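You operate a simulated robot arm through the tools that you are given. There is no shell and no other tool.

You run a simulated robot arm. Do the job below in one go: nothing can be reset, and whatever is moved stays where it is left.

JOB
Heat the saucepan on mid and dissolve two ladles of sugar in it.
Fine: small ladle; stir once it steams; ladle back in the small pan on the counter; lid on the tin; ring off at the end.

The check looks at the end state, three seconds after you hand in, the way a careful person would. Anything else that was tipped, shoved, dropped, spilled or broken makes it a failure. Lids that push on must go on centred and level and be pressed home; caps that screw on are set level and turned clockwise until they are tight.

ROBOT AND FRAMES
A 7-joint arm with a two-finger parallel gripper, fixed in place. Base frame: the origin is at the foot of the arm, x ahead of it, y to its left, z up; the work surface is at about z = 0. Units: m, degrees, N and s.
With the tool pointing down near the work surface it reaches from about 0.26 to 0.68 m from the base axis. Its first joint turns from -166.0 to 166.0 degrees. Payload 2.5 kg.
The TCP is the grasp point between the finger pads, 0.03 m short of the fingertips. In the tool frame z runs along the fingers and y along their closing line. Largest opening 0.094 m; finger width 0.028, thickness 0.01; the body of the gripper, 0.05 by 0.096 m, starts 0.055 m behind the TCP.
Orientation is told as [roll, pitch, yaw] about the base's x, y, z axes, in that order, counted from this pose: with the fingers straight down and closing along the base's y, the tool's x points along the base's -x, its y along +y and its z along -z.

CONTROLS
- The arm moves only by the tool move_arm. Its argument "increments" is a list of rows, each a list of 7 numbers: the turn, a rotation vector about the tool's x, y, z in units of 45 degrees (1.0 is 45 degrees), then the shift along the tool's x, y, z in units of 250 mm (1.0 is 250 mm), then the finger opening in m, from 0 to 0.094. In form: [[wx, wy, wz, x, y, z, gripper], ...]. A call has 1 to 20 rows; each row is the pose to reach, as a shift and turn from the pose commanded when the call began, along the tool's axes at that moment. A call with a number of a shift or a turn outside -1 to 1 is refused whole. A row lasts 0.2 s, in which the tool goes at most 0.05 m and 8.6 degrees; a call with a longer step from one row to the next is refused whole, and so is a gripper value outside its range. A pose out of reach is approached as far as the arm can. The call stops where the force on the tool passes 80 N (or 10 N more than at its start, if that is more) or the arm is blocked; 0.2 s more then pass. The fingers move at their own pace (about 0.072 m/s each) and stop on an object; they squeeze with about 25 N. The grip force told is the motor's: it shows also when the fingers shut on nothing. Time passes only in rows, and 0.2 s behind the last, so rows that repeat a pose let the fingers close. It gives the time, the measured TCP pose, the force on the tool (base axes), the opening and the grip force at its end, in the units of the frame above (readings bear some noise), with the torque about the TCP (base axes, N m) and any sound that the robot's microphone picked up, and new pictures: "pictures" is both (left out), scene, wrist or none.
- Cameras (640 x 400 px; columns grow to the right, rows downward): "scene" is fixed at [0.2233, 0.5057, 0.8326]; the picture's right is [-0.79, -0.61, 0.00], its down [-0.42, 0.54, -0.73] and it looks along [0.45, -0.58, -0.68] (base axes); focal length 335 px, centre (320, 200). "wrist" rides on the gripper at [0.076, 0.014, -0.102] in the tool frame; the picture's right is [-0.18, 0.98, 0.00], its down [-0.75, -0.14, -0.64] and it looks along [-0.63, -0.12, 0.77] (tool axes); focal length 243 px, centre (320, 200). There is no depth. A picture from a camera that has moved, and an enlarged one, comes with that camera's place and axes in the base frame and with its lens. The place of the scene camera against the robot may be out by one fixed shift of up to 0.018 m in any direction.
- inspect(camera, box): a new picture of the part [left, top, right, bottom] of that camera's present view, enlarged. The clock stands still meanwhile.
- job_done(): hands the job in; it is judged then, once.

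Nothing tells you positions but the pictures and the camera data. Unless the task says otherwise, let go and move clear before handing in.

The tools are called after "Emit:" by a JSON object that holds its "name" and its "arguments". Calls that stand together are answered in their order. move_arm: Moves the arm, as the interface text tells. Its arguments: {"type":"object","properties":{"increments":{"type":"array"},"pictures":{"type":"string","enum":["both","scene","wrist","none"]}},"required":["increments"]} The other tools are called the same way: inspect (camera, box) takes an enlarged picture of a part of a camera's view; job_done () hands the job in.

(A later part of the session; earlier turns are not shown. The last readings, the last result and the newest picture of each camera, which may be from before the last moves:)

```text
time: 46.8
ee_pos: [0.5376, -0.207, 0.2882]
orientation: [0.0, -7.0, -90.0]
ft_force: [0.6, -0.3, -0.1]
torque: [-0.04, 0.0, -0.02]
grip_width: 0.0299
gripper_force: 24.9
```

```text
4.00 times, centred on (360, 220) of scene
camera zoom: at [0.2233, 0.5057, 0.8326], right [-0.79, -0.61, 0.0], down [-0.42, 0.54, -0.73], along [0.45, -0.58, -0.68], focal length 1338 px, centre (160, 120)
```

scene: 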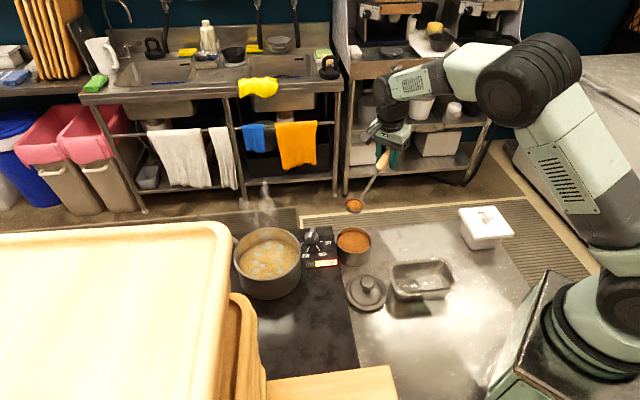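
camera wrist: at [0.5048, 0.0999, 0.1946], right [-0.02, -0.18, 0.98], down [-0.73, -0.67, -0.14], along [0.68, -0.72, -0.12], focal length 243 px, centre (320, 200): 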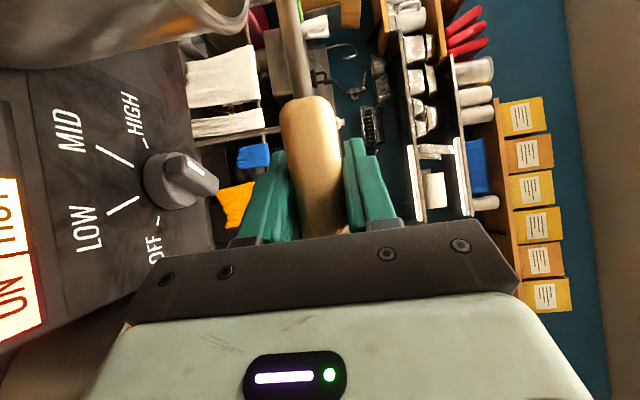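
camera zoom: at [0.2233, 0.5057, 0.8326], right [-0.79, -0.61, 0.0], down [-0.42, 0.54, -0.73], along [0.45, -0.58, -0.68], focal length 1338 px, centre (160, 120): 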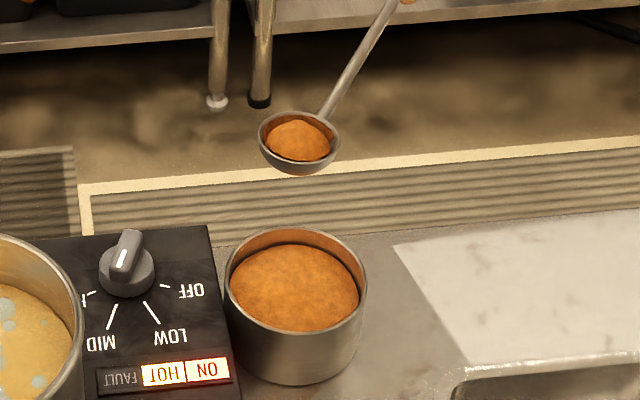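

Second full ladle, no spill. Carrying it the same way to the saucepan.

Emit:
{"name": "move_arm", "arguments": {"increments": [[0, 0, 0, 0.03, 0.016, -0.003, 0.0], [0, 0, 0, 0.09, 0.049, -0.008, 0.0], [0, 0, 0, 0.17, 0.093, -0.015, 0.0], [0, 0, 0, 0.26, 0.142, -0.023, 0.0], [0, 0, 0, 0.36, 0.197, -0.032, 0.0], [0, 0, 0, 0.46, 0.251, -0.04, 0.0], [0, 0, 0, 0.56, 0.306, -0.049, 0.0], [0, 0, 0, 0.66, 0.361, -0.058, 0.0], [0, 0, 0, 0.75, 0.41, -0.066, 0.0], [0, 0, 0, 0.82, 0.448, -0.072, 0.0], [0, 0, 0, 0.87, 0.475, -0.076, 0.0], [0, 0, 0, 0.893, 0.485, -0.078, 0.0], [0, 0, 0, 0.893, 0.485, -0.078, 0.0]], "pictures": "scene"}}

Emit:
{"name": "inspect", "arguments": {"camera": "scene", "box": [220, 180, 340, 310]}}

```text
time: 49.6
ee_pos: [0.6574, 0.0175, 0.28]
orientation: [0.0, -7.0, -89.9]
ft_force: [0.0, 0.1, -1.5]
torque: [-0.06, 0.04, 0.0]
grip_width: 0.0298
gripper_force: 24.9
```

scene: 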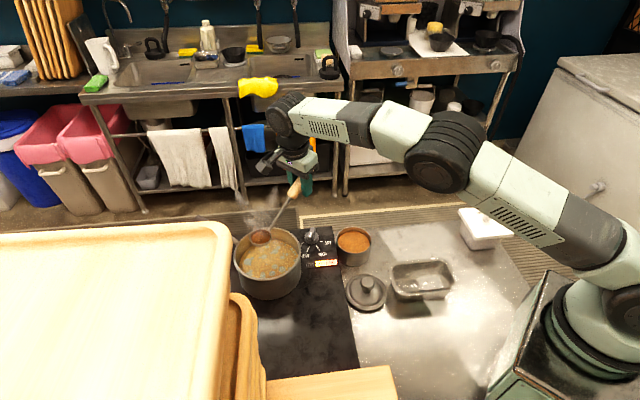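

```text
3.08 times, centred on (280, 245) of scene
camera zoom: at [0.2233, 0.5057, 0.8326], right [-0.79, -0.61, 0.0], down [-0.42, 0.54, -0.73], along [0.45, -0.58, -0.68], focal length 1030 px, centre (443, 62)
```

zoom: 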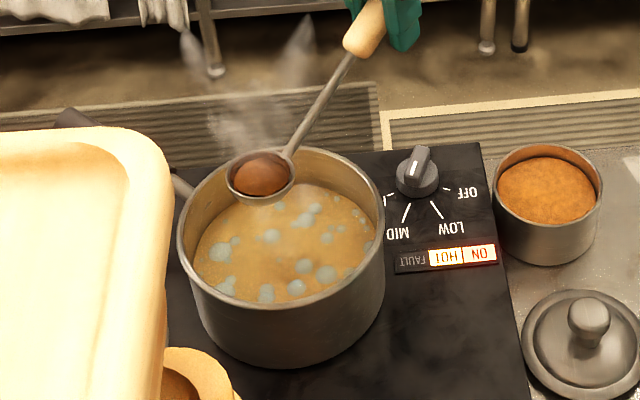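

The ladle is over the pan in the same place as the first time. Pouring with the same two tilts.

Emit:
{"name": "move_arm", "arguments": {"increments": [[-0.1654, 0, 0.0203, -0.0012, -0.0328, 0.0236, 0.0], [-0.3308, 0, 0.0407, -0.0016, -0.0648, 0.0512, 0.0], [-0.4963, 0, 0.061, -0.0016, -0.0956, 0.0836, 0.0], [-0.6617, 0, 0.0813, -0.0012, -0.1244, 0.12, 0.0], [-0.8271, 0, 0.1017, -0.0004, -0.1508, 0.1604, 0.0], [-0.9925, 0, 0.122, 0.0012, -0.174, 0.204, 0.0], [-0.9925, 0, 0.122, 0.0012, -0.174, 0.204, 0.0]], "pictures": "none"}}

Emit:
{"name": "move_arm", "arguments": {"increments": [[-0.1654, 0, 0.0203, 0.0004, -0.0348, 0.004, 0.0], [-0.3308, 0, 0.0407, 0.0016, -0.0688, 0.012, 0.0], [-0.4963, 0, 0.061, 0.0032, -0.1016, 0.0248, 0.0], [-0.6617, 0, 0.0813, 0.0052, -0.1324, 0.0416, 0.0], [-0.8271, 0, 0.1017, 0.0076, -0.1608, 0.0624, 0.0], [-0.9925, 0, 0.122, 0.0108, -0.186, 0.0864, 0.0], [-0.9925, 0, 0.122, 0.0108, -0.186, 0.0864, 0.0]], "pictures": "scene"}}

Emit:
{"name": "inspect", "arguments": {"camera": "scene", "box": [230, 215, 310, 305]}}

```text
time: 51.2
ee_pos: [0.6135, 0.0115, 0.2296]
orientation: [45.2, -4.9, -95.0]
ft_force: [0.3, 0.7, -1.3]
torque: [-0.09, 0.0, -0.03]
grip_width: 0.0299
gripper_force: 24.3
```

```text
time: 52.8
ee_pos: [0.596, 0.011, 0.1819]
orientation: [90.2, 0.1, -97.0]
ft_force: [-0.8, -0.3, -0.8]
torque: [-0.04, -0.02, -0.01]
grip_width: 0.0296
gripper_force: 25.3
```

scene: 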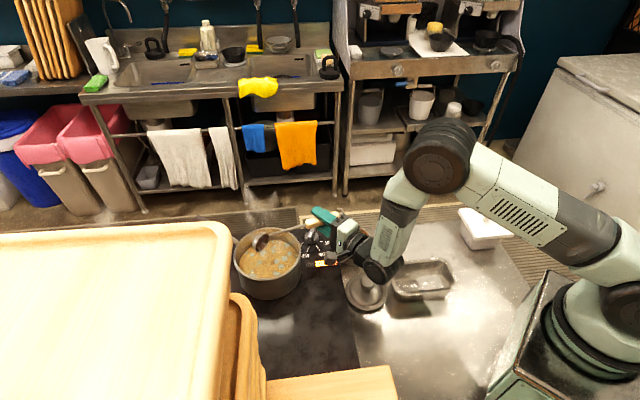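

```text
4.44 times, centred on (270, 260) of scene
camera zoom: at [0.2233, 0.5057, 0.8326], right [-0.79, -0.61, 0.0], down [-0.42, 0.54, -0.73], along [0.45, -0.58, -0.68], focal length 1487 px, centre (542, -67)
```

zoom: 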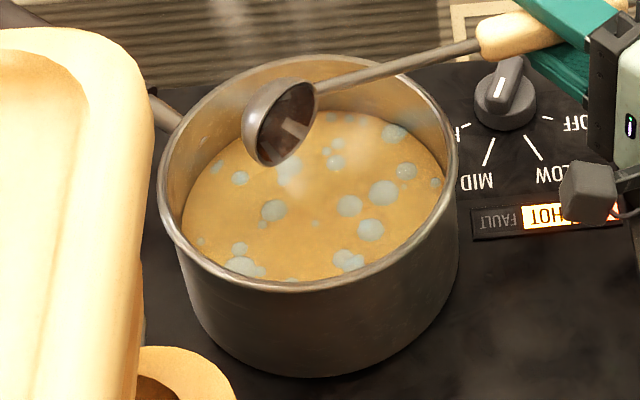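

Second ladle is in, bowl empty. Rotating upright again, then I'll go into the liquid to stir.

Emit:
{"name": "move_arm", "arguments": {"increments": [[0.1654, 0, -0.0203, 0.0004, 0.0348, 0.0008, 0.0], [0.3308, 0, -0.0407, 0.0008, 0.0696, 0.006, 0.0], [0.4963, 0, -0.061, 0.0016, 0.1032, 0.016, 0.0], [0.6617, 0, -0.0813, 0.0036, 0.1356, 0.0296, 0.0], [0.8271, 0, -0.1017, 0.006, 0.1656, 0.048, 0.0], [0.9925, 0, -0.122, 0.0084, 0.1932, 0.0696, 0.0]], "pictures": "none"}}

Emit:
{"name": "move_arm", "arguments": {"increments": [[0.1654, 0, -0.0203, 0.0004, 0.0348, 0.0008, 0.0], [0.3308, 0, -0.0407, 0.0008, 0.0696, 0.006, 0.0], [0.4963, 0, -0.061, 0.0016, 0.1032, 0.016, 0.0], [0.6617, 0, -0.0813, 0.0036, 0.1356, 0.0296, 0.0], [0.8271, 0, -0.1017, 0.006, 0.1656, 0.048, 0.0], [0.9925, 0, -0.122, 0.0084, 0.1932, 0.0696, 0.0]], "pictures": "none"}}

Emit:
{"name": "move_arm", "arguments": {"increments": [[0, -0.128, 0, 0.042, 0, -0.059, 0.0], [0, -0.256, 0, 0.084, 0, -0.117, 0.0], [0, -0.384, 0, 0.126, 0, -0.176, 0.0], [0, -0.511, 0, 0.1685, 0, -0.234, 0.0], [0, -0.511, 0, 0.1685, 0, -0.234, 0.0]], "pictures": "both"}}

Emit:
{"name": "inspect", "arguments": {"camera": "scene", "box": [220, 170, 330, 310]}}

```text
time: 54.2
ee_pos: [0.6124, 0.0114, 0.2294]
orientation: [45.1, -4.9, -95.0]
ft_force: [0.2, -0.8, -0.2]
torque: [-0.08, -0.01, 0.01]
grip_width: 0.0297
gripper_force: 25.3
```

```text
time: 55.6
ee_pos: [0.6608, 0.0095, 0.2508]
orientation: [0.0, -6.9, -90.1]
ft_force: [0.8, 0.1, 0.3]
torque: [-0.06, 0.02, -0.01]
grip_width: 0.0299
gripper_force: 25.0
```

```text
time: 56.8
ee_pos: [0.6588, 0.0591, 0.3051]
orientation: [0.0, -30.1, -90.1]
ft_force: [-0.2, -0.2, -0.2]
torque: [-0.07, -0.02, -0.01]
grip_width: 0.0299
gripper_force: 24.6
camera wrist: at [0.6735, 0.1761, 0.356], right [0.98, -0.16, 0.09], down [-0.14, -0.33, 0.93], along [-0.12, -0.93, -0.35], focal length 243 px, centre (320, 200)
```

scene: 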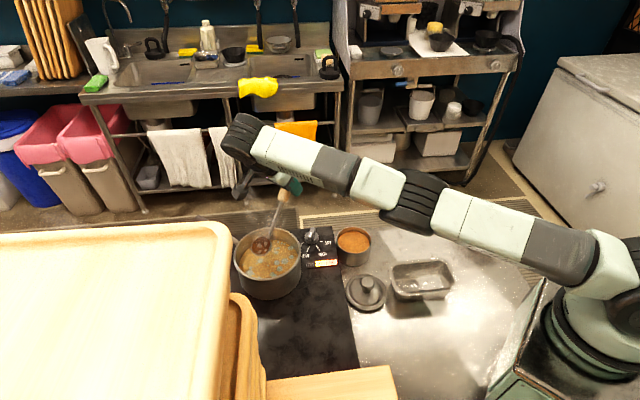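
wrist: 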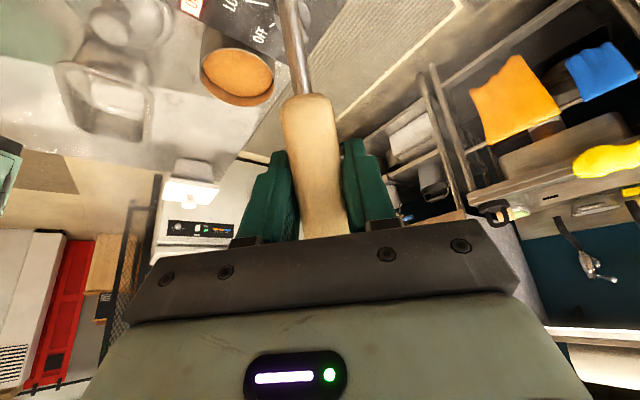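

```text
2.86 times, centred on (275, 240) of scene
camera zoom: at [0.2233, 0.5057, 0.8326], right [-0.79, -0.61, 0.0], down [-0.42, 0.54, -0.73], along [0.45, -0.58, -0.68], focal length 956 px, centre (449, 86)
```

zoom: 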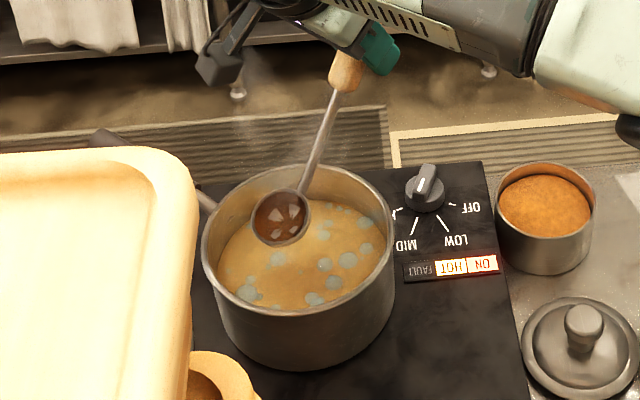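

Bowl is over the centre of the pan. Lowering it into the liquid.

Emit:
{"name": "move_arm", "arguments": {"increments": [[0, 0, 0, 0.04, 0, 0.069, 0.0], [0, 0, 0, 0.08, 0, 0.139, 0.0], [0, 0, 0, 0.12, 0, 0.208, 0.0], [0, 0, 0, 0.16, 0, 0.277, 0.0], [0, 0, 0, 0.17, 0, 0.294, 0.0], [0, 0, 0, 0.17, 0, 0.294, 0.0]], "pictures": "scene"}}

Emit:
{"name": "inspect", "arguments": {"camera": "scene", "box": [220, 190, 330, 310]}}

```text
time: 58.2
ee_pos: [0.6632, 0.0612, 0.2192]
orientation: [-0.1, -30.0, -90.1]
ft_force: [-0.5, 0.2, -0.3]
torque: [-0.03, -0.04, -0.03]
grip_width: 0.0298
gripper_force: 25.3
out of reach, approached as far as the arm can: row 4, 5, 6
```

scene: 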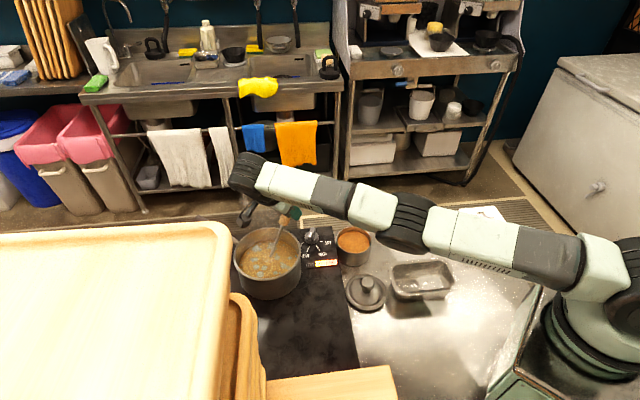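

```text
3.33 times, centred on (275, 250) of scene
camera zoom: at [0.2233, 0.5057, 0.8326], right [-0.79, -0.61, 0.0], down [-0.42, 0.54, -0.73], along [0.45, -0.58, -0.68], focal length 1115 px, centre (470, 33)
```

zoom: 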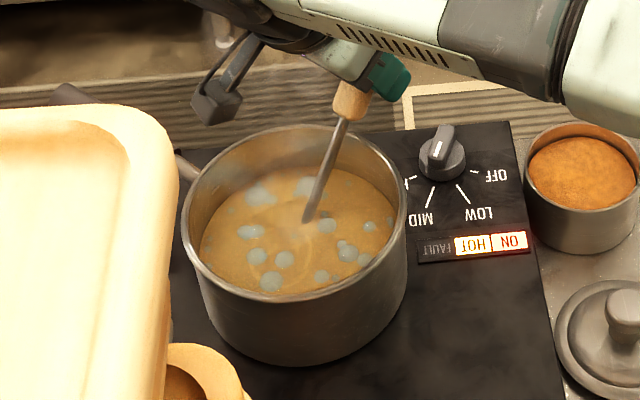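

The bowl is immersed and nothing is touching. Stirring in gentle circles, biased a little toward the base to stay in reach.

Emit:
{"name": "move_arm", "arguments": {"increments": [[0, 0, 0, 0.0693, -0.072, -0.04, 0], [0, 0, 0, 0.049, -0.1286, -0.0283, 0], [0, 0, 0, 0, -0.152, 0, 0], [0, 0, 0, -0.049, -0.1286, 0.0283, 0], [0, 0, 0, -0.0693, -0.072, 0.04, 0], [0, 0, 0, -0.049, -0.0154, 0.0283, 0], [0, 0, 0, 0, 0.008, 0, 0], [0, 0, 0, 0.049, -0.0154, -0.0283, 0], [0, 0, 0, 0.0693, -0.072, -0.04, 0], [0, 0, 0, 0.049, -0.1286, -0.0283, 0], [0, 0, 0, 0, -0.152, 0, 0], [0, 0, 0, -0.049, -0.1286, 0.0283, 0], [0, 0, 0, -0.0693, -0.072, 0.04, 0], [0, 0, 0, -0.049, -0.0154, 0.0283, 0], [0, 0, 0, 0, 0.008, 0, 0], [0, 0, 0, 0.049, -0.0154, -0.0283, 0], [0, 0, 0, 0.0693, -0.072, -0.04, 0], [0, 0, 0, 0, -0.072, 0, 0], [0, 0, 0, 0, -0.072, 0, 0]], "pictures": "scene"}}

Emit:
{"name": "inspect", "arguments": {"camera": "scene", "box": [220, 190, 330, 310]}}

```text
time: 62.2
ee_pos: [0.6614, 0.0669, 0.2197]
orientation: [-0.1, -30.0, -89.9]
ft_force: [-0.4, 0.2, -0.1]
torque: [-0.01, 0.03, 0.0]
grip_width: 0.0298
gripper_force: 24.9
out of reach, approached as far as the arm can: row 1, 2, 3, 4, 5, 6, 9, 10, 11, 12, 13, 14, 17, 18, 19
```

scene: 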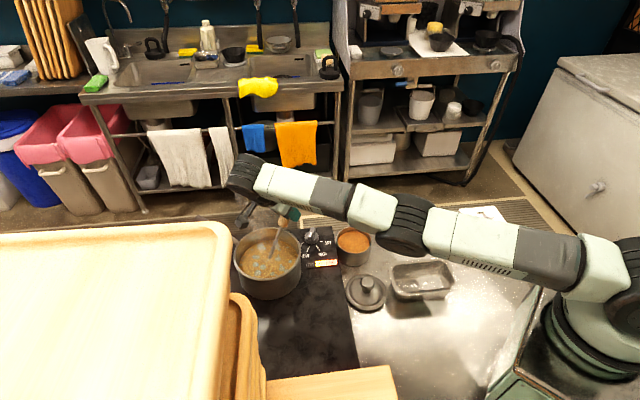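

```text
3.33 times, centred on (275, 250) of scene
camera zoom: at [0.2233, 0.5057, 0.8326], right [-0.79, -0.61, 0.0], down [-0.42, 0.54, -0.73], along [0.45, -0.58, -0.68], focal length 1115 px, centre (470, 33)
```

zoom: 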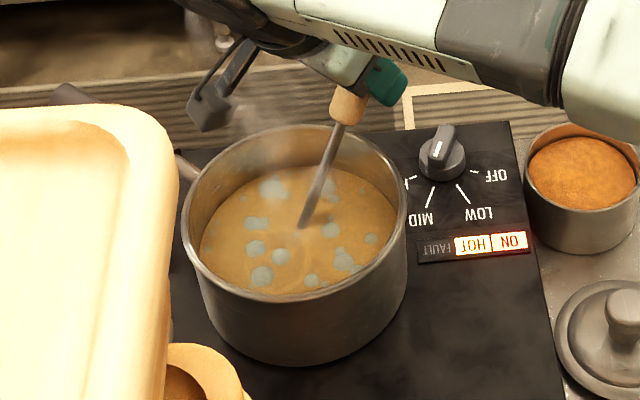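

Some circle points were not reached (a wrist limit at this yaw), so the stirring was smaller than intended. I'll yaw the ladle 20° about its bowl to get room and stir again.

Emit:
{"name": "move_arm", "arguments": {"increments": [[-0.074, 0, -0.128, 0.005, 0.049, -0.003, 0], [-0.148, 0, -0.257, 0.012, 0.098, -0.007, 0], [-0.222, 0, -0.385, 0.0184, 0.1464, -0.0108, 0], [-0.222, 0, -0.385, 0.0184, 0.1464, -0.0108, 0]], "pictures": "scene"}}

Emit:
{"name": "inspect", "arguments": {"camera": "scene", "box": [220, 190, 330, 310]}}

```text
time: 63.2
ee_pos: [0.6988, 0.0703, 0.22]
orientation: [-0.1, -30.0, -70.0]
ft_force: [-0.5, 0.9, 0.0]
torque: [0.01, -0.01, 0.0]
grip_width: 0.03
gripper_force: 25.5
```

scene: 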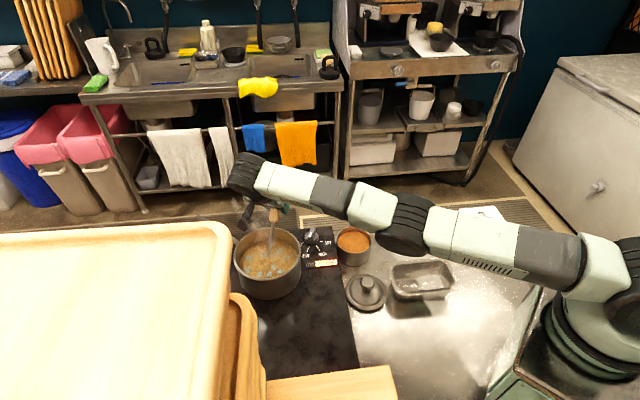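

```text
3.33 times, centred on (275, 250) of scene
camera zoom: at [0.2233, 0.5057, 0.8326], right [-0.79, -0.61, 0.0], down [-0.42, 0.54, -0.73], along [0.45, -0.58, -0.68], focal length 1115 px, centre (470, 33)
```

zoom: 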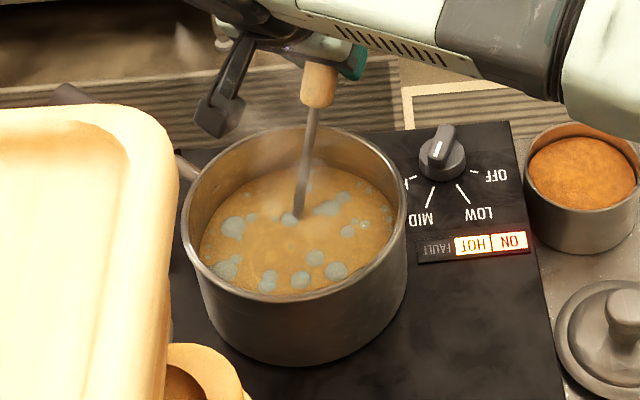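

The liquid is steaming and the ladle now has room. Stirring two full circles.

Emit:
{"name": "move_arm", "arguments": {"increments": [[0, 0, 0, 0.011, -0.1401, -0.0063, 0], [0, 0, 0, -0.0473, -0.1371, 0.0274, 0], [0, 0, 0, -0.0867, -0.0875, 0.0501, 0], [0, 0, 0, -0.0842, -0.0202, 0.0486, 0], [0, 0, 0, -0.0412, 0.0253, 0.0237, 0], [0, 0, 0, 0.0171, 0.0223, -0.01, 0], [0, 0, 0, 0.0565, -0.0273, -0.0327, 0], [0, 0, 0, 0.054, -0.0946, -0.0312, 0], [0, 0, 0, 0.011, -0.1401, -0.0063, 0], [0, 0, 0, -0.0473, -0.1371, 0.0274, 0], [0, 0, 0, -0.0867, -0.0875, 0.0501, 0], [0, 0, 0, -0.0842, -0.0202, 0.0486, 0], [0, 0, 0, -0.0412, 0.0253, 0.0237, 0], [0, 0, 0, 0.0171, 0.0223, -0.01, 0], [0, 0, 0, 0.0565, -0.0273, -0.0327, 0], [0, 0, 0, 0.054, -0.0946, -0.0312, 0], [0, 0, 0, 0.011, -0.1401, -0.0063, 0], [0, 0, 0, -0.0151, -0.0574, 0.0087, 0]], "pictures": "scene"}}

Emit:
{"name": "inspect", "arguments": {"camera": "scene", "box": [220, 190, 330, 310]}}

```text
time: 67.0
ee_pos: [0.685, 0.0621, 0.2204]
orientation: [0.2, -30.0, -69.9]
ft_force: [-0.2, 0.2, -0.4]
torque: [-0.02, -0.01, 0.03]
grip_width: 0.0295
gripper_force: 24.6
out of reach, approached as far as the arm can: row 1, 2, 3, 5, 6, 7, 8, 9, 10, 11, 12, 13
```

scene: 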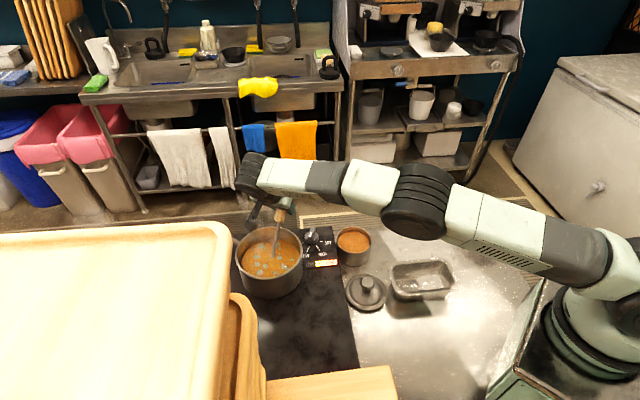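

```text
3.33 times, centred on (275, 250) of scene
camera zoom: at [0.2233, 0.5057, 0.8326], right [-0.79, -0.61, 0.0], down [-0.42, 0.54, -0.73], along [0.45, -0.58, -0.68], focal length 1115 px, centre (470, 33)
```

zoom: 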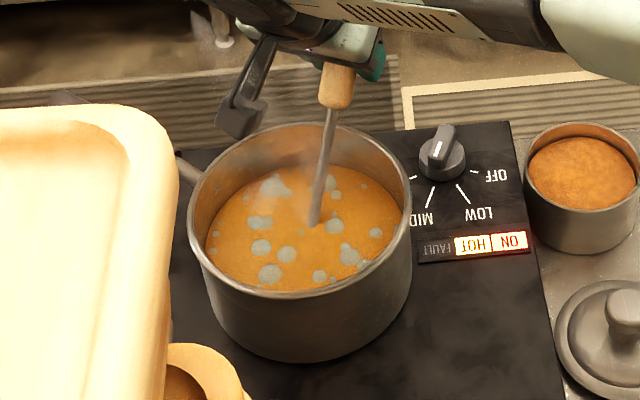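

The liquid is turning a deeper amber, but the pan rim appears a few mm shifted, so I must keep circles smaller. One slower, smaller circle, then check.

Emit:
{"name": "move_arm", "arguments": {"increments": [[0, 0, 0, 0.0033, -0.0454, -0.0019, 0], [0, 0, 0, -0.0364, -0.0434, 0.0211, 0], [0, 0, 0, -0.0633, -0.0095, 0.0366, 0], [0, 0, 0, -0.0616, 0.0364, 0.0356, 0], [0, 0, 0, -0.0323, 0.0674, 0.0187, 0], [0, 0, 0, 0.0074, 0.0654, -0.0043, 0], [0, 0, 0, 0.0343, 0.0315, -0.0198, 0], [0, 0, 0, 0.0326, -0.0144, -0.0188, 0], [0, 0, 0, 0.0033, -0.0454, -0.0019, 0], [0, 0, 0, -0.0145, 0.011, 0.0084, 0]], "pictures": "scene"}}

Emit:
{"name": "inspect", "arguments": {"camera": "scene", "box": [220, 190, 330, 310]}}

```text
time: 69.2
ee_pos: [0.6891, 0.0601, 0.2221]
orientation: [0.0, -30.1, -70.1]
ft_force: [0.1, 0.2, 0.8]
torque: [-0.03, 0.01, -0.01]
grip_width: 0.03
gripper_force: 24.8
```

scene: 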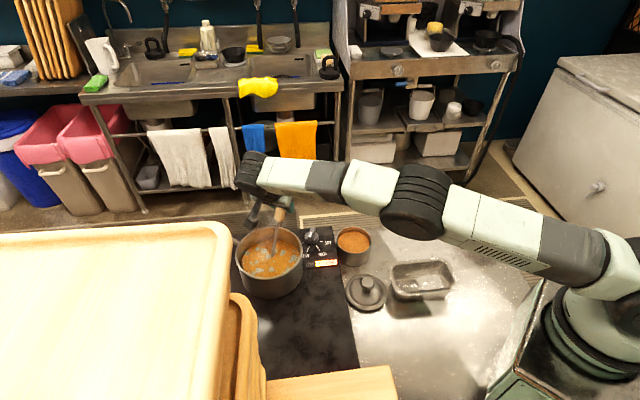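

```text
3.33 times, centred on (275, 250) of scene
camera zoom: at [0.2233, 0.5057, 0.8326], right [-0.79, -0.61, 0.0], down [-0.42, 0.54, -0.73], along [0.45, -0.58, -0.68], focal length 1115 px, centre (470, 33)
```

zoom: 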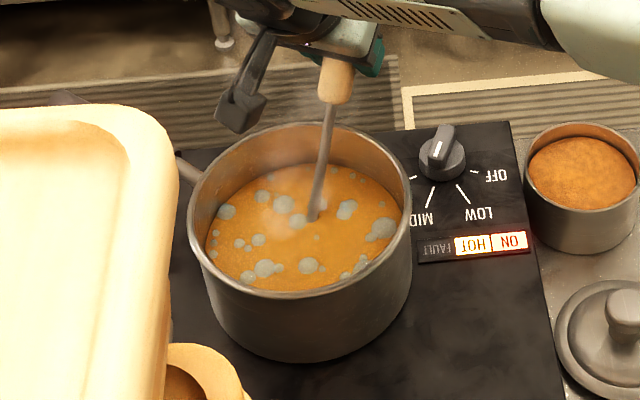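

All reached, pan unmoved this time. I'll look closely at the liquid for undissolved sugar.

Emit:
{"name": "inspect", "arguments": {"camera": "scene", "box": [235, 225, 305, 285]}}

```text
6.67 times, centred on (270, 255) of scene
camera zoom: at [0.2233, 0.5057, 0.8326], right [-0.79, -0.61, 0.0], down [-0.42, 0.54, -0.73], along [0.45, -0.58, -0.68], focal length 2231 px, centre (653, -167)
```

zoom: 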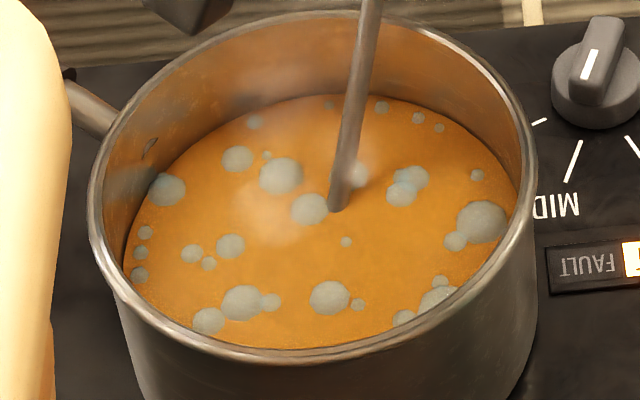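

No grains visible; I'll keep stirring two more small circles and see whether the colour still changes.

Emit:
{"name": "move_arm", "arguments": {"increments": [[0, 0, 0, 0.0178, -0.0564, -0.0103, 0], [0, 0, 0, -0.0219, -0.0544, 0.0127, 0], [0, 0, 0, -0.0488, -0.0205, 0.0282, 0], [0, 0, 0, -0.0471, 0.0254, 0.0272, 0], [0, 0, 0, -0.0178, 0.0564, 0.0103, 0], [0, 0, 0, 0.0219, 0.0544, -0.0127, 0], [0, 0, 0, 0.0488, 0.0205, -0.0282, 0], [0, 0, 0, 0.0471, -0.0254, -0.0272, 0], [0, 0, 0, 0.0178, -0.0564, -0.0103, 0], [0, 0, 0, -0.0219, -0.0544, 0.0127, 0], [0, 0, 0, -0.0488, -0.0205, 0.0282, 0], [0, 0, 0, -0.0471, 0.0254, 0.0272, 0], [0, 0, 0, -0.0178, 0.0564, 0.0103, 0], [0, 0, 0, 0.0219, 0.0544, -0.0127, 0], [0, 0, 0, 0.0488, 0.0205, -0.0282, 0], [0, 0, 0, 0.0471, -0.0254, -0.0272, 0], [0, 0, 0, 0.0178, -0.0564, -0.0103, 0], [0, 0, 0, 0, 0, 0, 0]], "pictures": "scene"}}

Emit:
{"name": "inspect", "arguments": {"camera": "scene", "box": [235, 225, 305, 285]}}

```text
time: 73.0
ee_pos: [0.6891, 0.0591, 0.2187]
orientation: [0.1, -30.0, -70.0]
ft_force: [0.5, -0.2, -0.7]
torque: [-0.06, 0.0, 0.02]
grip_width: 0.0298
gripper_force: 24.9
```

scene: 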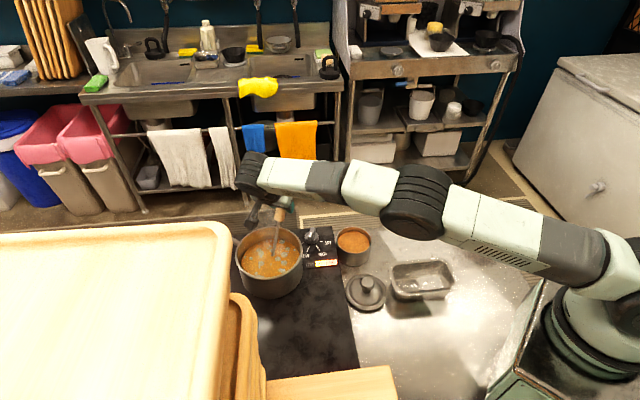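

```text
6.67 times, centred on (270, 255) of scene
camera zoom: at [0.2233, 0.5057, 0.8326], right [-0.79, -0.61, 0.0], down [-0.42, 0.54, -0.73], along [0.45, -0.58, -0.68], focal length 2231 px, centre (653, -167)
```

zoom: 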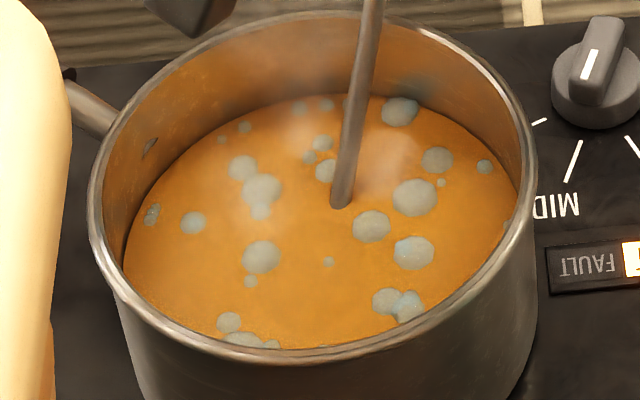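

Colour only slightly deeper than before. Two more turns to be sure.

Emit:
{"name": "move_arm", "arguments": {"increments": [[0, 0, 0, 0.0178, -0.0564, -0.0103, 0], [0, 0, 0, -0.0219, -0.0544, 0.0127, 0], [0, 0, 0, -0.0488, -0.0205, 0.0282, 0], [0, 0, 0, -0.0471, 0.0254, 0.0272, 0], [0, 0, 0, -0.0178, 0.0564, 0.0103, 0], [0, 0, 0, 0.0219, 0.0544, -0.0127, 0], [0, 0, 0, 0.0488, 0.0205, -0.0282, 0], [0, 0, 0, 0.0471, -0.0254, -0.0272, 0], [0, 0, 0, 0.0178, -0.0564, -0.0103, 0], [0, 0, 0, -0.0219, -0.0544, 0.0127, 0], [0, 0, 0, -0.0488, -0.0205, 0.0282, 0], [0, 0, 0, -0.0471, 0.0254, 0.0272, 0], [0, 0, 0, -0.0178, 0.0564, 0.0103, 0], [0, 0, 0, 0.0219, 0.0544, -0.0127, 0], [0, 0, 0, 0.0488, 0.0205, -0.0282, 0], [0, 0, 0, 0.0471, -0.0254, -0.0272, 0], [0, 0, 0, 0.0178, -0.0564, -0.0103, 0], [0, 0, 0, 0, 0, 0, 0]], "pictures": "none"}}

Emit:
{"name": "inspect", "arguments": {"camera": "scene", "box": [235, 225, 305, 285]}}

```text
time: 76.8
ee_pos: [0.6898, 0.0601, 0.2207]
orientation: [0.0, -30.0, -70.0]
ft_force: [1.0, -0.4, -1.1]
torque: [-0.07, 0.0, 0.0]
grip_width: 0.03
gripper_force: 24.7
```

```text
6.67 times, centred on (270, 255) of scene
camera zoom: at [0.2233, 0.5057, 0.8326], right [-0.79, -0.61, 0.0], down [-0.42, 0.54, -0.73], along [0.45, -0.58, -0.68], focal length 2231 px, centre (653, -167)
```

zoom: 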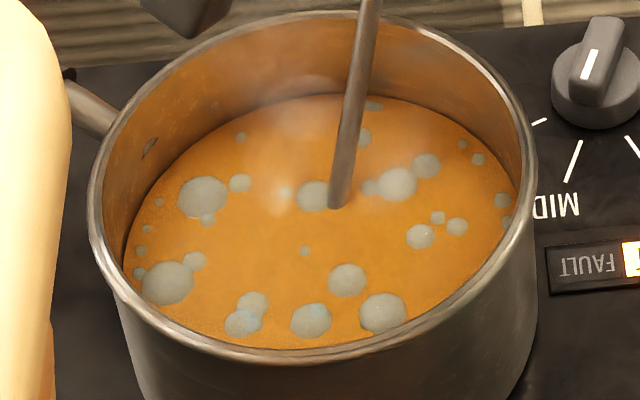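

Colour is stable and no grains remain, so the sugar is dissolved. I'll lift the ladle slowly above the pan, then drain it back with the sideways tilt.

Emit:
{"name": "move_arm", "arguments": {"increments": [[0, 0, 0, -0.02, 0, -0.035, 0], [0, 0, 0, -0.05, 0, -0.087, 0], [0, 0, 0, -0.09, 0, -0.156, 0], [0, 0, 0, -0.13, 0, -0.225, 0], [0, 0, 0, -0.17, 0, -0.294, 0], [0, 0, 0, -0.19, 0, -0.329, 0], [0, 0, 0, -0.19, 0, -0.329, 0]], "pictures": "scene"}}

Emit:
{"name": "inspect", "arguments": {"camera": "scene", "box": [220, 180, 330, 310]}}

```text
time: 78.4
ee_pos: [0.6888, 0.059, 0.3155]
orientation: [0.0, -30.0, -69.9]
ft_force: [-0.1, 0.0, -0.3]
torque: [-0.02, 0.01, 0.01]
grip_width: 0.0301
gripper_force: 24.9
```

scene: 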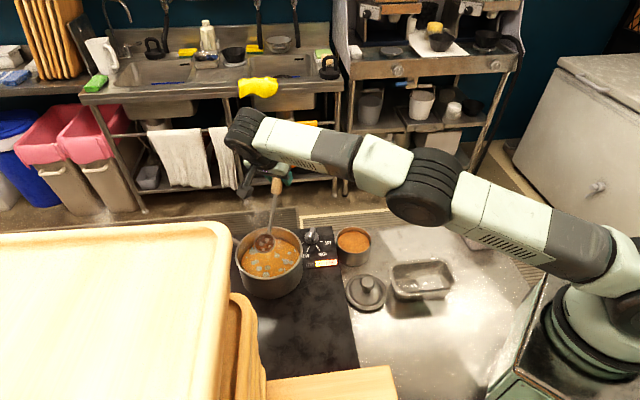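

```text
3.08 times, centred on (275, 245) of scene
camera zoom: at [0.2233, 0.5057, 0.8326], right [-0.79, -0.61, 0.0], down [-0.42, 0.54, -0.73], along [0.45, -0.58, -0.68], focal length 1030 px, centre (458, 62)
```

zoom: 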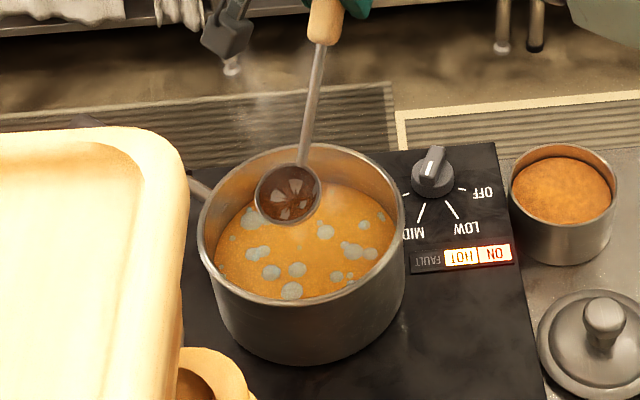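

The bowl looks near-empty, but I'll tip it over the pan to drain anyway.

Emit:
{"name": "move_arm", "arguments": {"increments": [[-0.1443, 0, 0.0833, 0.0028, -0.0616, 0.0048, 0], [-0.2887, 0, 0.1667, 0.0096, -0.1216, 0.0168, 0], [-0.433, 0, 0.25, 0.0204, -0.1796, 0.0352, 0], [-0.5773, 0, 0.3333, 0.0348, -0.2344, 0.06, 0], [-0.7217, 0, 0.4167, 0.0524, -0.2848, 0.0908, 0], [-0.866, 0, 0.5, 0.0736, -0.33, 0.1268, 0], [-0.866, 0, 0.5, 0.0736, -0.33, 0.1268, 0]], "pictures": "scene"}}

Emit:
{"name": "inspect", "arguments": {"camera": "scene", "box": [220, 180, 330, 310]}}

```text
time: 80.0
ee_pos: [0.6122, 0.0297, 0.2794]
orientation: [49.2, -20.7, -92.5]
ft_force: [0.4, -0.1, -0.6]
torque: [-0.06, 0.03, 0.02]
grip_width: 0.0298
gripper_force: 25.3
```

scene: 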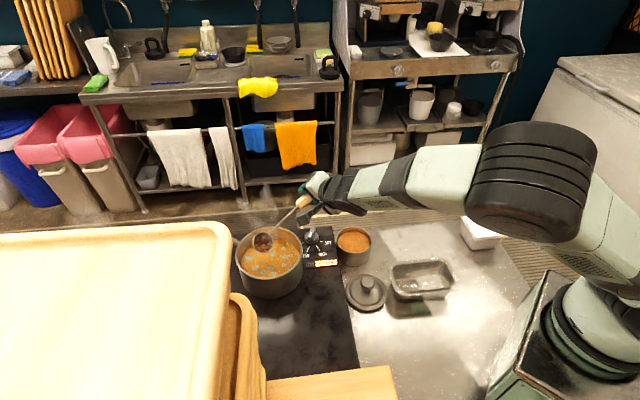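

```text
3.08 times, centred on (275, 245) of scene
camera zoom: at [0.2233, 0.5057, 0.8326], right [-0.79, -0.61, 0.0], down [-0.42, 0.54, -0.73], along [0.45, -0.58, -0.68], focal length 1030 px, centre (458, 62)
```

zoom: 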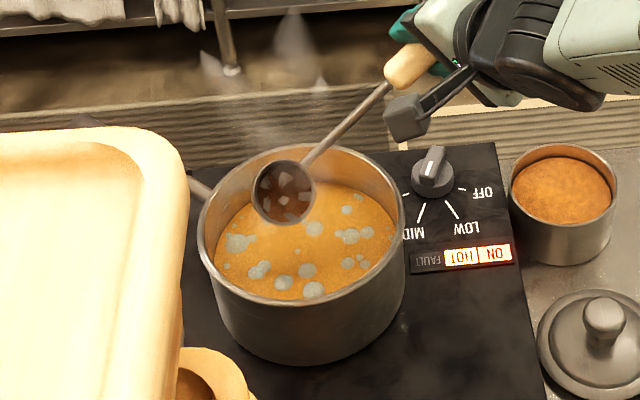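

Continuing to 90° to drain fully.

Emit:
{"name": "move_arm", "arguments": {"increments": [[-0.1443, 0, 0.0833, 0.0028, -0.0616, 0.0048, 0], [-0.2887, 0, 0.1667, 0.0096, -0.1216, 0.0168, 0], [-0.433, 0, 0.25, 0.0204, -0.1796, 0.0352, 0], [-0.5773, 0, 0.3333, 0.0348, -0.2344, 0.06, 0], [-0.7217, 0, 0.4167, 0.0524, -0.2848, 0.0908, 0], [-0.866, 0, 0.5, 0.0736, -0.33, 0.1268, 0], [-0.866, 0, 0.5, 0.0736, -0.33, 0.1268, 0], [-0.866, 0, 0.5, 0.0736, -0.33, 0.1268, 0], [-0.866, 0, 0.5, 0.0736, -0.33, 0.1268, 0]], "pictures": "scene"}}

Emit:
{"name": "inspect", "arguments": {"camera": "scene", "box": [235, 215, 305, 285]}}

```text
time: 82.0
ee_pos: [0.5815, 0.0206, 0.1946]
orientation: [90.0, 0.1, -100.1]
ft_force: [-0.4, 0.1, -0.9]
torque: [-0.08, 0.05, -0.02]
grip_width: 0.0297
gripper_force: 25.0
```

scene: 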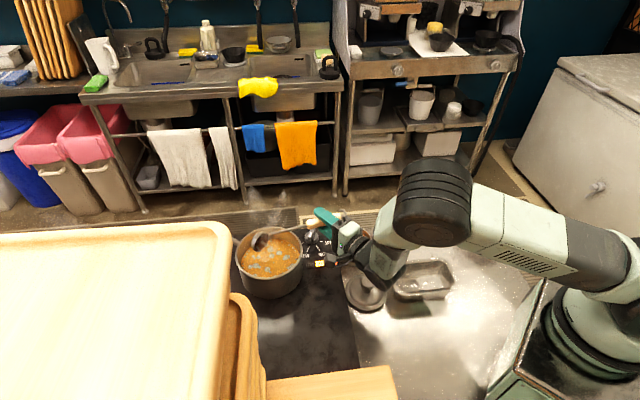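

```text
5.71 times, centred on (270, 250) of scene
camera zoom: at [0.2233, 0.5057, 0.8326], right [-0.79, -0.61, 0.0], down [-0.42, 0.54, -0.73], along [0.45, -0.58, -0.68], focal length 1912 px, centre (606, -86)
```

zoom: 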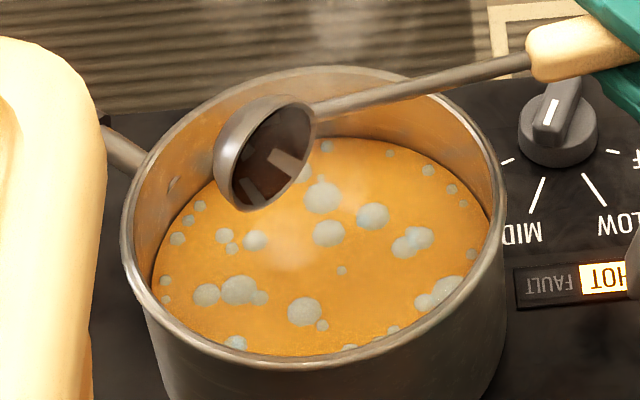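

Drained. Rotating the ladle back upright.

Emit:
{"name": "move_arm", "arguments": {"increments": [[0.1443, 0, -0.0833, 0.0012, 0.0616, 0.0024, 0], [0.2887, 0, -0.1667, 0.0064, 0.1224, 0.0112, 0], [0.433, 0, -0.25, 0.0156, 0.1812, 0.0272, 0], [0.5773, 0, -0.3333, 0.0284, 0.2376, 0.0496, 0], [0.7217, 0, -0.4167, 0.0452, 0.2896, 0.078, 0], [0.866, 0, -0.5, 0.0648, 0.3372, 0.1124, 0]], "pictures": "none"}}

Emit:
{"name": "move_arm", "arguments": {"increments": [[0.1443, 0, -0.0833, 0.0012, 0.0616, 0.0024, 0], [0.2887, 0, -0.1667, 0.0064, 0.1224, 0.0112, 0], [0.433, 0, -0.25, 0.0156, 0.1812, 0.0272, 0], [0.5773, 0, -0.3333, 0.0284, 0.2376, 0.0496, 0], [0.7217, 0, -0.4167, 0.0452, 0.2896, 0.078, 0], [0.866, 0, -0.5, 0.0648, 0.3372, 0.1124, 0], [0.866, 0, -0.5, 0.0648, 0.3372, 0.1124, 0]], "pictures": "scene"}}

Emit:
{"name": "inspect", "arguments": {"camera": "scene", "box": [220, 180, 330, 310]}}

```text
time: 83.4
ee_pos: [0.6117, 0.0308, 0.2797]
orientation: [49.2, -20.7, -92.3]
ft_force: [-1.2, -0.1, -1.2]
torque: [-0.06, 0.02, 0.02]
grip_width: 0.0299
gripper_force: 25.3
```

```text
time: 85.0
ee_pos: [0.6893, 0.0581, 0.3161]
orientation: [0.0, -30.0, -70.0]
ft_force: [0.3, 0.3, -1.0]
torque: [-0.04, 0.04, 0.01]
grip_width: 0.03
gripper_force: 25.2
```

scene: 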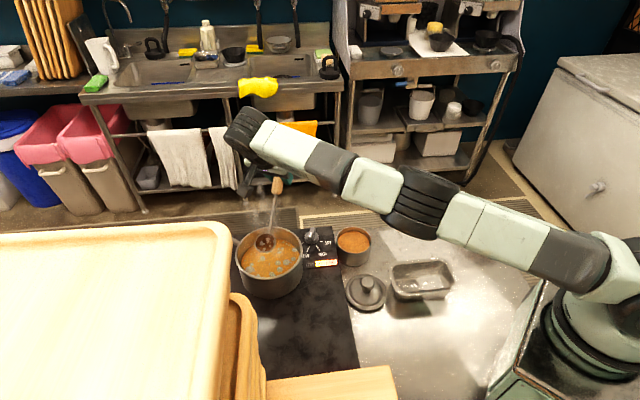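

```text
3.08 times, centred on (275, 245) of scene
camera zoom: at [0.2233, 0.5057, 0.8326], right [-0.79, -0.61, 0.0], down [-0.42, 0.54, -0.73], along [0.45, -0.58, -0.68], focal length 1030 px, centre (458, 62)
```

zoom: 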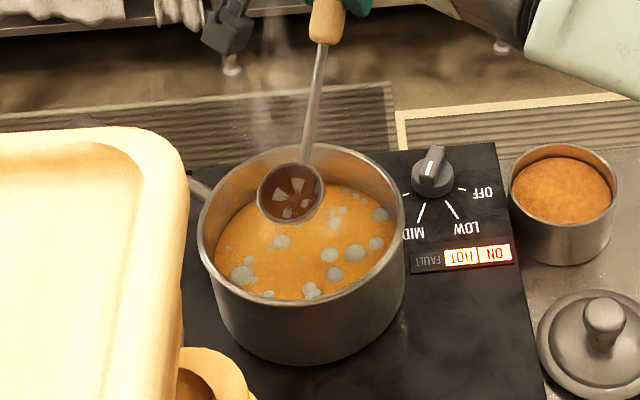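

Now carrying the ladle back toward the small rectangular pan, staying high.

Emit:
{"name": "move_arm", "arguments": {"increments": [[0, 0, 0, -0.02, -0.094, 0.016, 0], [0, 0, 0, -0.054, -0.253, 0.044, 0], [0, 0, 0, -0.09, -0.422, 0.074, 0], [0, 0, 0, -0.126, -0.591, 0.104, 0], [0, 0, 0, -0.162, -0.76, 0.133, 0], [0, 0, 0, -0.18, -0.844, 0.148, 0]], "pictures": "none"}}

Emit:
{"name": "move_arm", "arguments": {"increments": [[-0.06, 0, -0.106, -0.024, -0.112, 0.02, 0], [-0.123, 0, -0.213, -0.048, -0.225, 0.04, 0], [-0.185, 0, -0.32, -0.071, -0.337, 0.059, 0], [-0.246, 0, -0.426, -0.095, -0.45, 0.079, 0], [-0.308, 0, -0.533, -0.119, -0.562, 0.099, 0], [-0.308, 0, -0.533, -0.119, -0.562, 0.099, 0]], "pictures": "both"}}

Emit:
{"name": "inspect", "arguments": {"camera": "scene", "box": [360, 180, 480, 310]}}

```text
time: 86.4
ee_pos: [0.5111, -0.0674, 0.3062]
orientation: [0.0, -30.0, -69.9]
ft_force: [0.2, -0.2, -1.0]
torque: [-0.05, 0.01, 0.03]
grip_width: 0.0298
gripper_force: 25.3
```

```text
time: 87.8
ee_pos: [0.3917, -0.1519, 0.2975]
orientation: [0.0, -30.0, -42.1]
ft_force: [-0.3, -0.3, 0.2]
torque: [-0.07, 0.0, 0.0]
grip_width: 0.0298
gripper_force: 24.8
camera wrist: at [0.3153, -0.0629, 0.3481], right [0.78, 0.62, 0.09], down [0.15, -0.33, 0.93], along [0.61, -0.71, -0.35], focal length 243 px, centre (320, 200)
```

scene: 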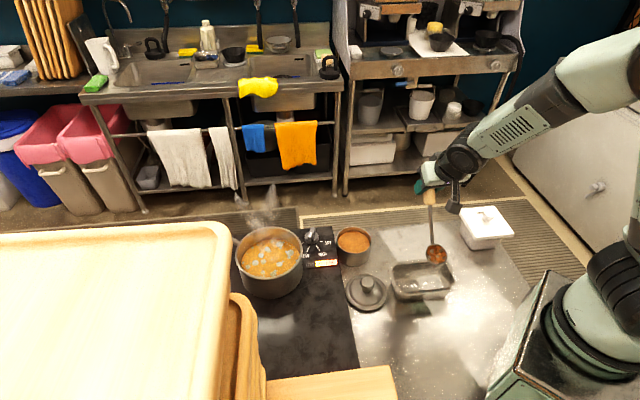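
wrist: 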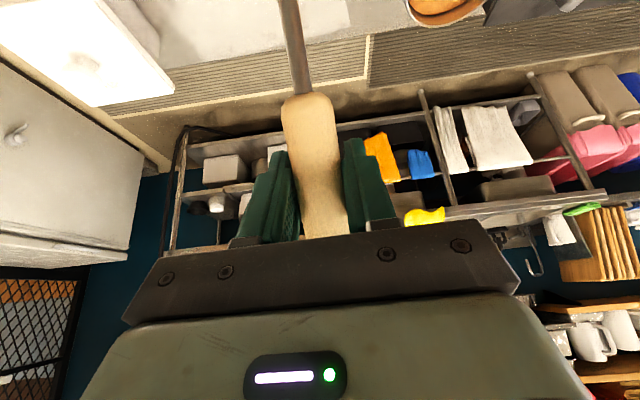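

```text
3.08 times, centred on (420, 245) of scene
camera zoom: at [0.2233, 0.5057, 0.8326], right [-0.79, -0.61, 0.0], down [-0.42, 0.54, -0.73], along [0.45, -0.58, -0.68], focal length 1030 px, centre (12, 62)
```

zoom: 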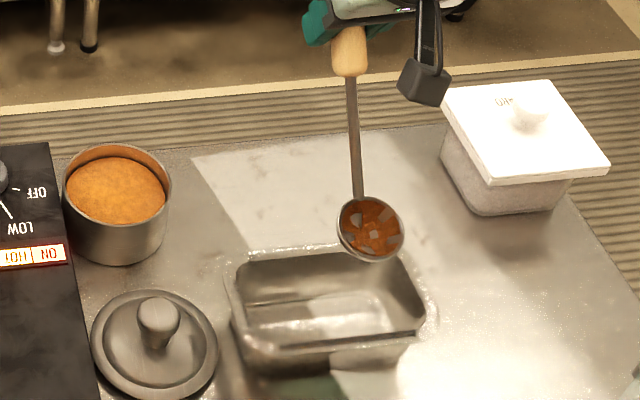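

The ladle is right above where it was picked up. Lowering into the small pan.

Emit:
{"name": "move_arm", "arguments": {"increments": [[0, 0, 0, 0.06, 0, 0.104, 0], [0, 0, 0, 0.13, 0, 0.225, 0], [0, 0, 0, 0.2, 0, 0.346, 0], [0, 0, 0, 0.25, 0, 0.433, 0], [0, 0, 0, 0.28, 0, 0.485, 0], [0, 0, 0, 0.296, 0, 0.5127, 0], [0, 0, 0, 0.296, 0, 0.5127, 0]], "pictures": "scene"}}

Emit:
{"name": "inspect", "arguments": {"camera": "scene", "box": [370, 200, 470, 310]}}

```text
time: 89.4
ee_pos: [0.3932, -0.1521, 0.1518]
orientation: [0.2, -30.2, -42.5]
ft_force: [4.9, -4.8, 20.0]
torque: [0.04, 0.1, 0.06]
grip_width: 0.0297
gripper_force: 25.5
```

scene: 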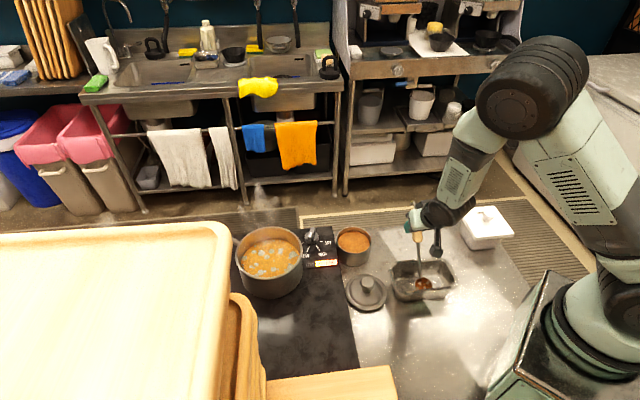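

```text
3.64 times, centred on (420, 255) of scene
camera zoom: at [0.2233, 0.5057, 0.8326], right [-0.79, -0.61, 0.0], down [-0.42, 0.54, -0.73], along [0.45, -0.58, -0.68], focal length 1217 px, centre (-44, 0)
```

zoom: 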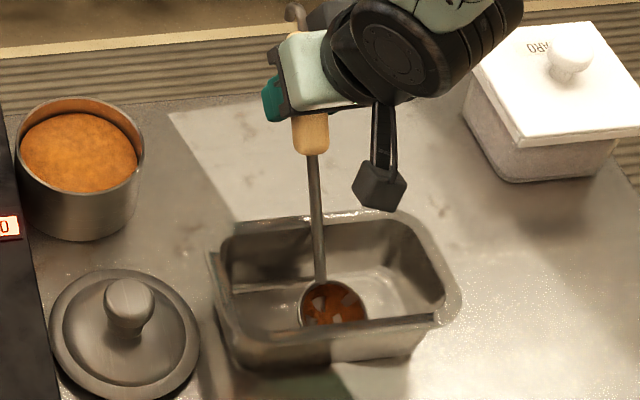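

The bowl touched the pan floor (20 N). I'll back off 2 mm to unload, then open gently.

Emit:
{"name": "move_arm", "arguments": {"increments": [[0, 0, 0, -0.004, 0, -0.007, 0], [0, 0, 0, -0.004, 0, -0.007, 0]], "pictures": "none"}}

Emit:
{"name": "move_arm", "arguments": {"increments": [[0, 0, 0, 0, 0, 0, 0.034], [0, 0, 0, 0, 0, 0, 0.04], [0, 0, 0, 0, 0, 0, 0.05], [0, 0, 0, 0, 0, 0, 0.07], [0, 0, 0, 0, 0, 0, 0.07]], "pictures": "both"}}

Emit:
{"name": "inspect", "arguments": {"camera": "scene", "box": [370, 200, 470, 310]}}

```text
time: 90.0
ee_pos: [0.3905, -0.1502, 0.152]
orientation: [-0.1, -29.8, -42.2]
ft_force: [-0.8, 1.3, 1.4]
torque: [0.08, 0.13, 0.0]
grip_width: 0.0299
gripper_force: 25.3
```

```text
time: 91.2
ee_pos: [0.3913, -0.151, 0.1546]
orientation: [0.0, -30.0, -42.3]
ft_force: [-0.4, -0.5, 0.0]
torque: [0.03, 0.04, 0.03]
grip_width: 0.0701
gripper_force: 0.0
camera wrist: at [0.3157, -0.0629, 0.2045], right [0.78, 0.62, 0.09], down [0.15, -0.33, 0.93], along [0.61, -0.71, -0.35], focal length 243 px, centre (320, 200)
```

scene: 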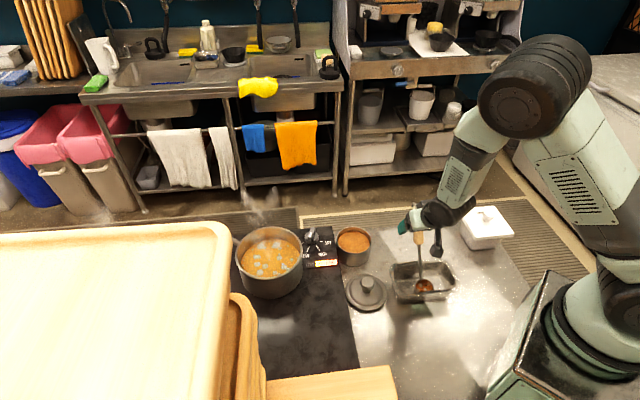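
wrist: 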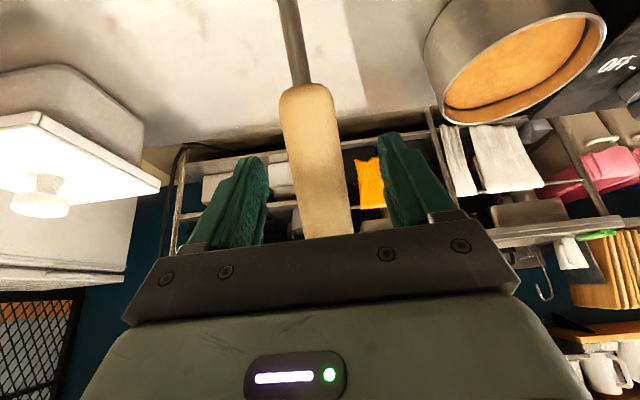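

```text
3.64 times, centred on (420, 255) of scene
camera zoom: at [0.2233, 0.5057, 0.8326], right [-0.79, -0.61, 0.0], down [-0.42, 0.54, -0.73], along [0.45, -0.58, -0.68], focal length 1217 px, centre (-44, 0)
```

zoom: 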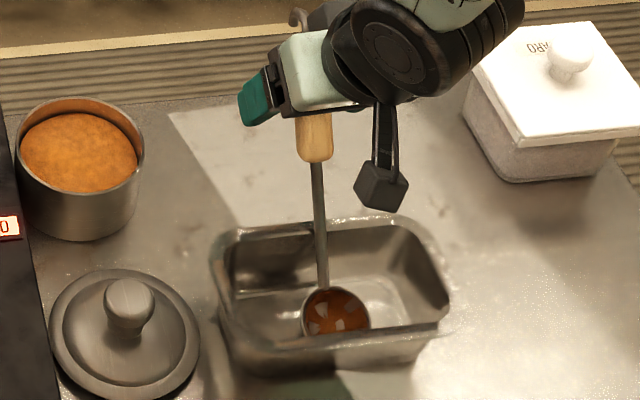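

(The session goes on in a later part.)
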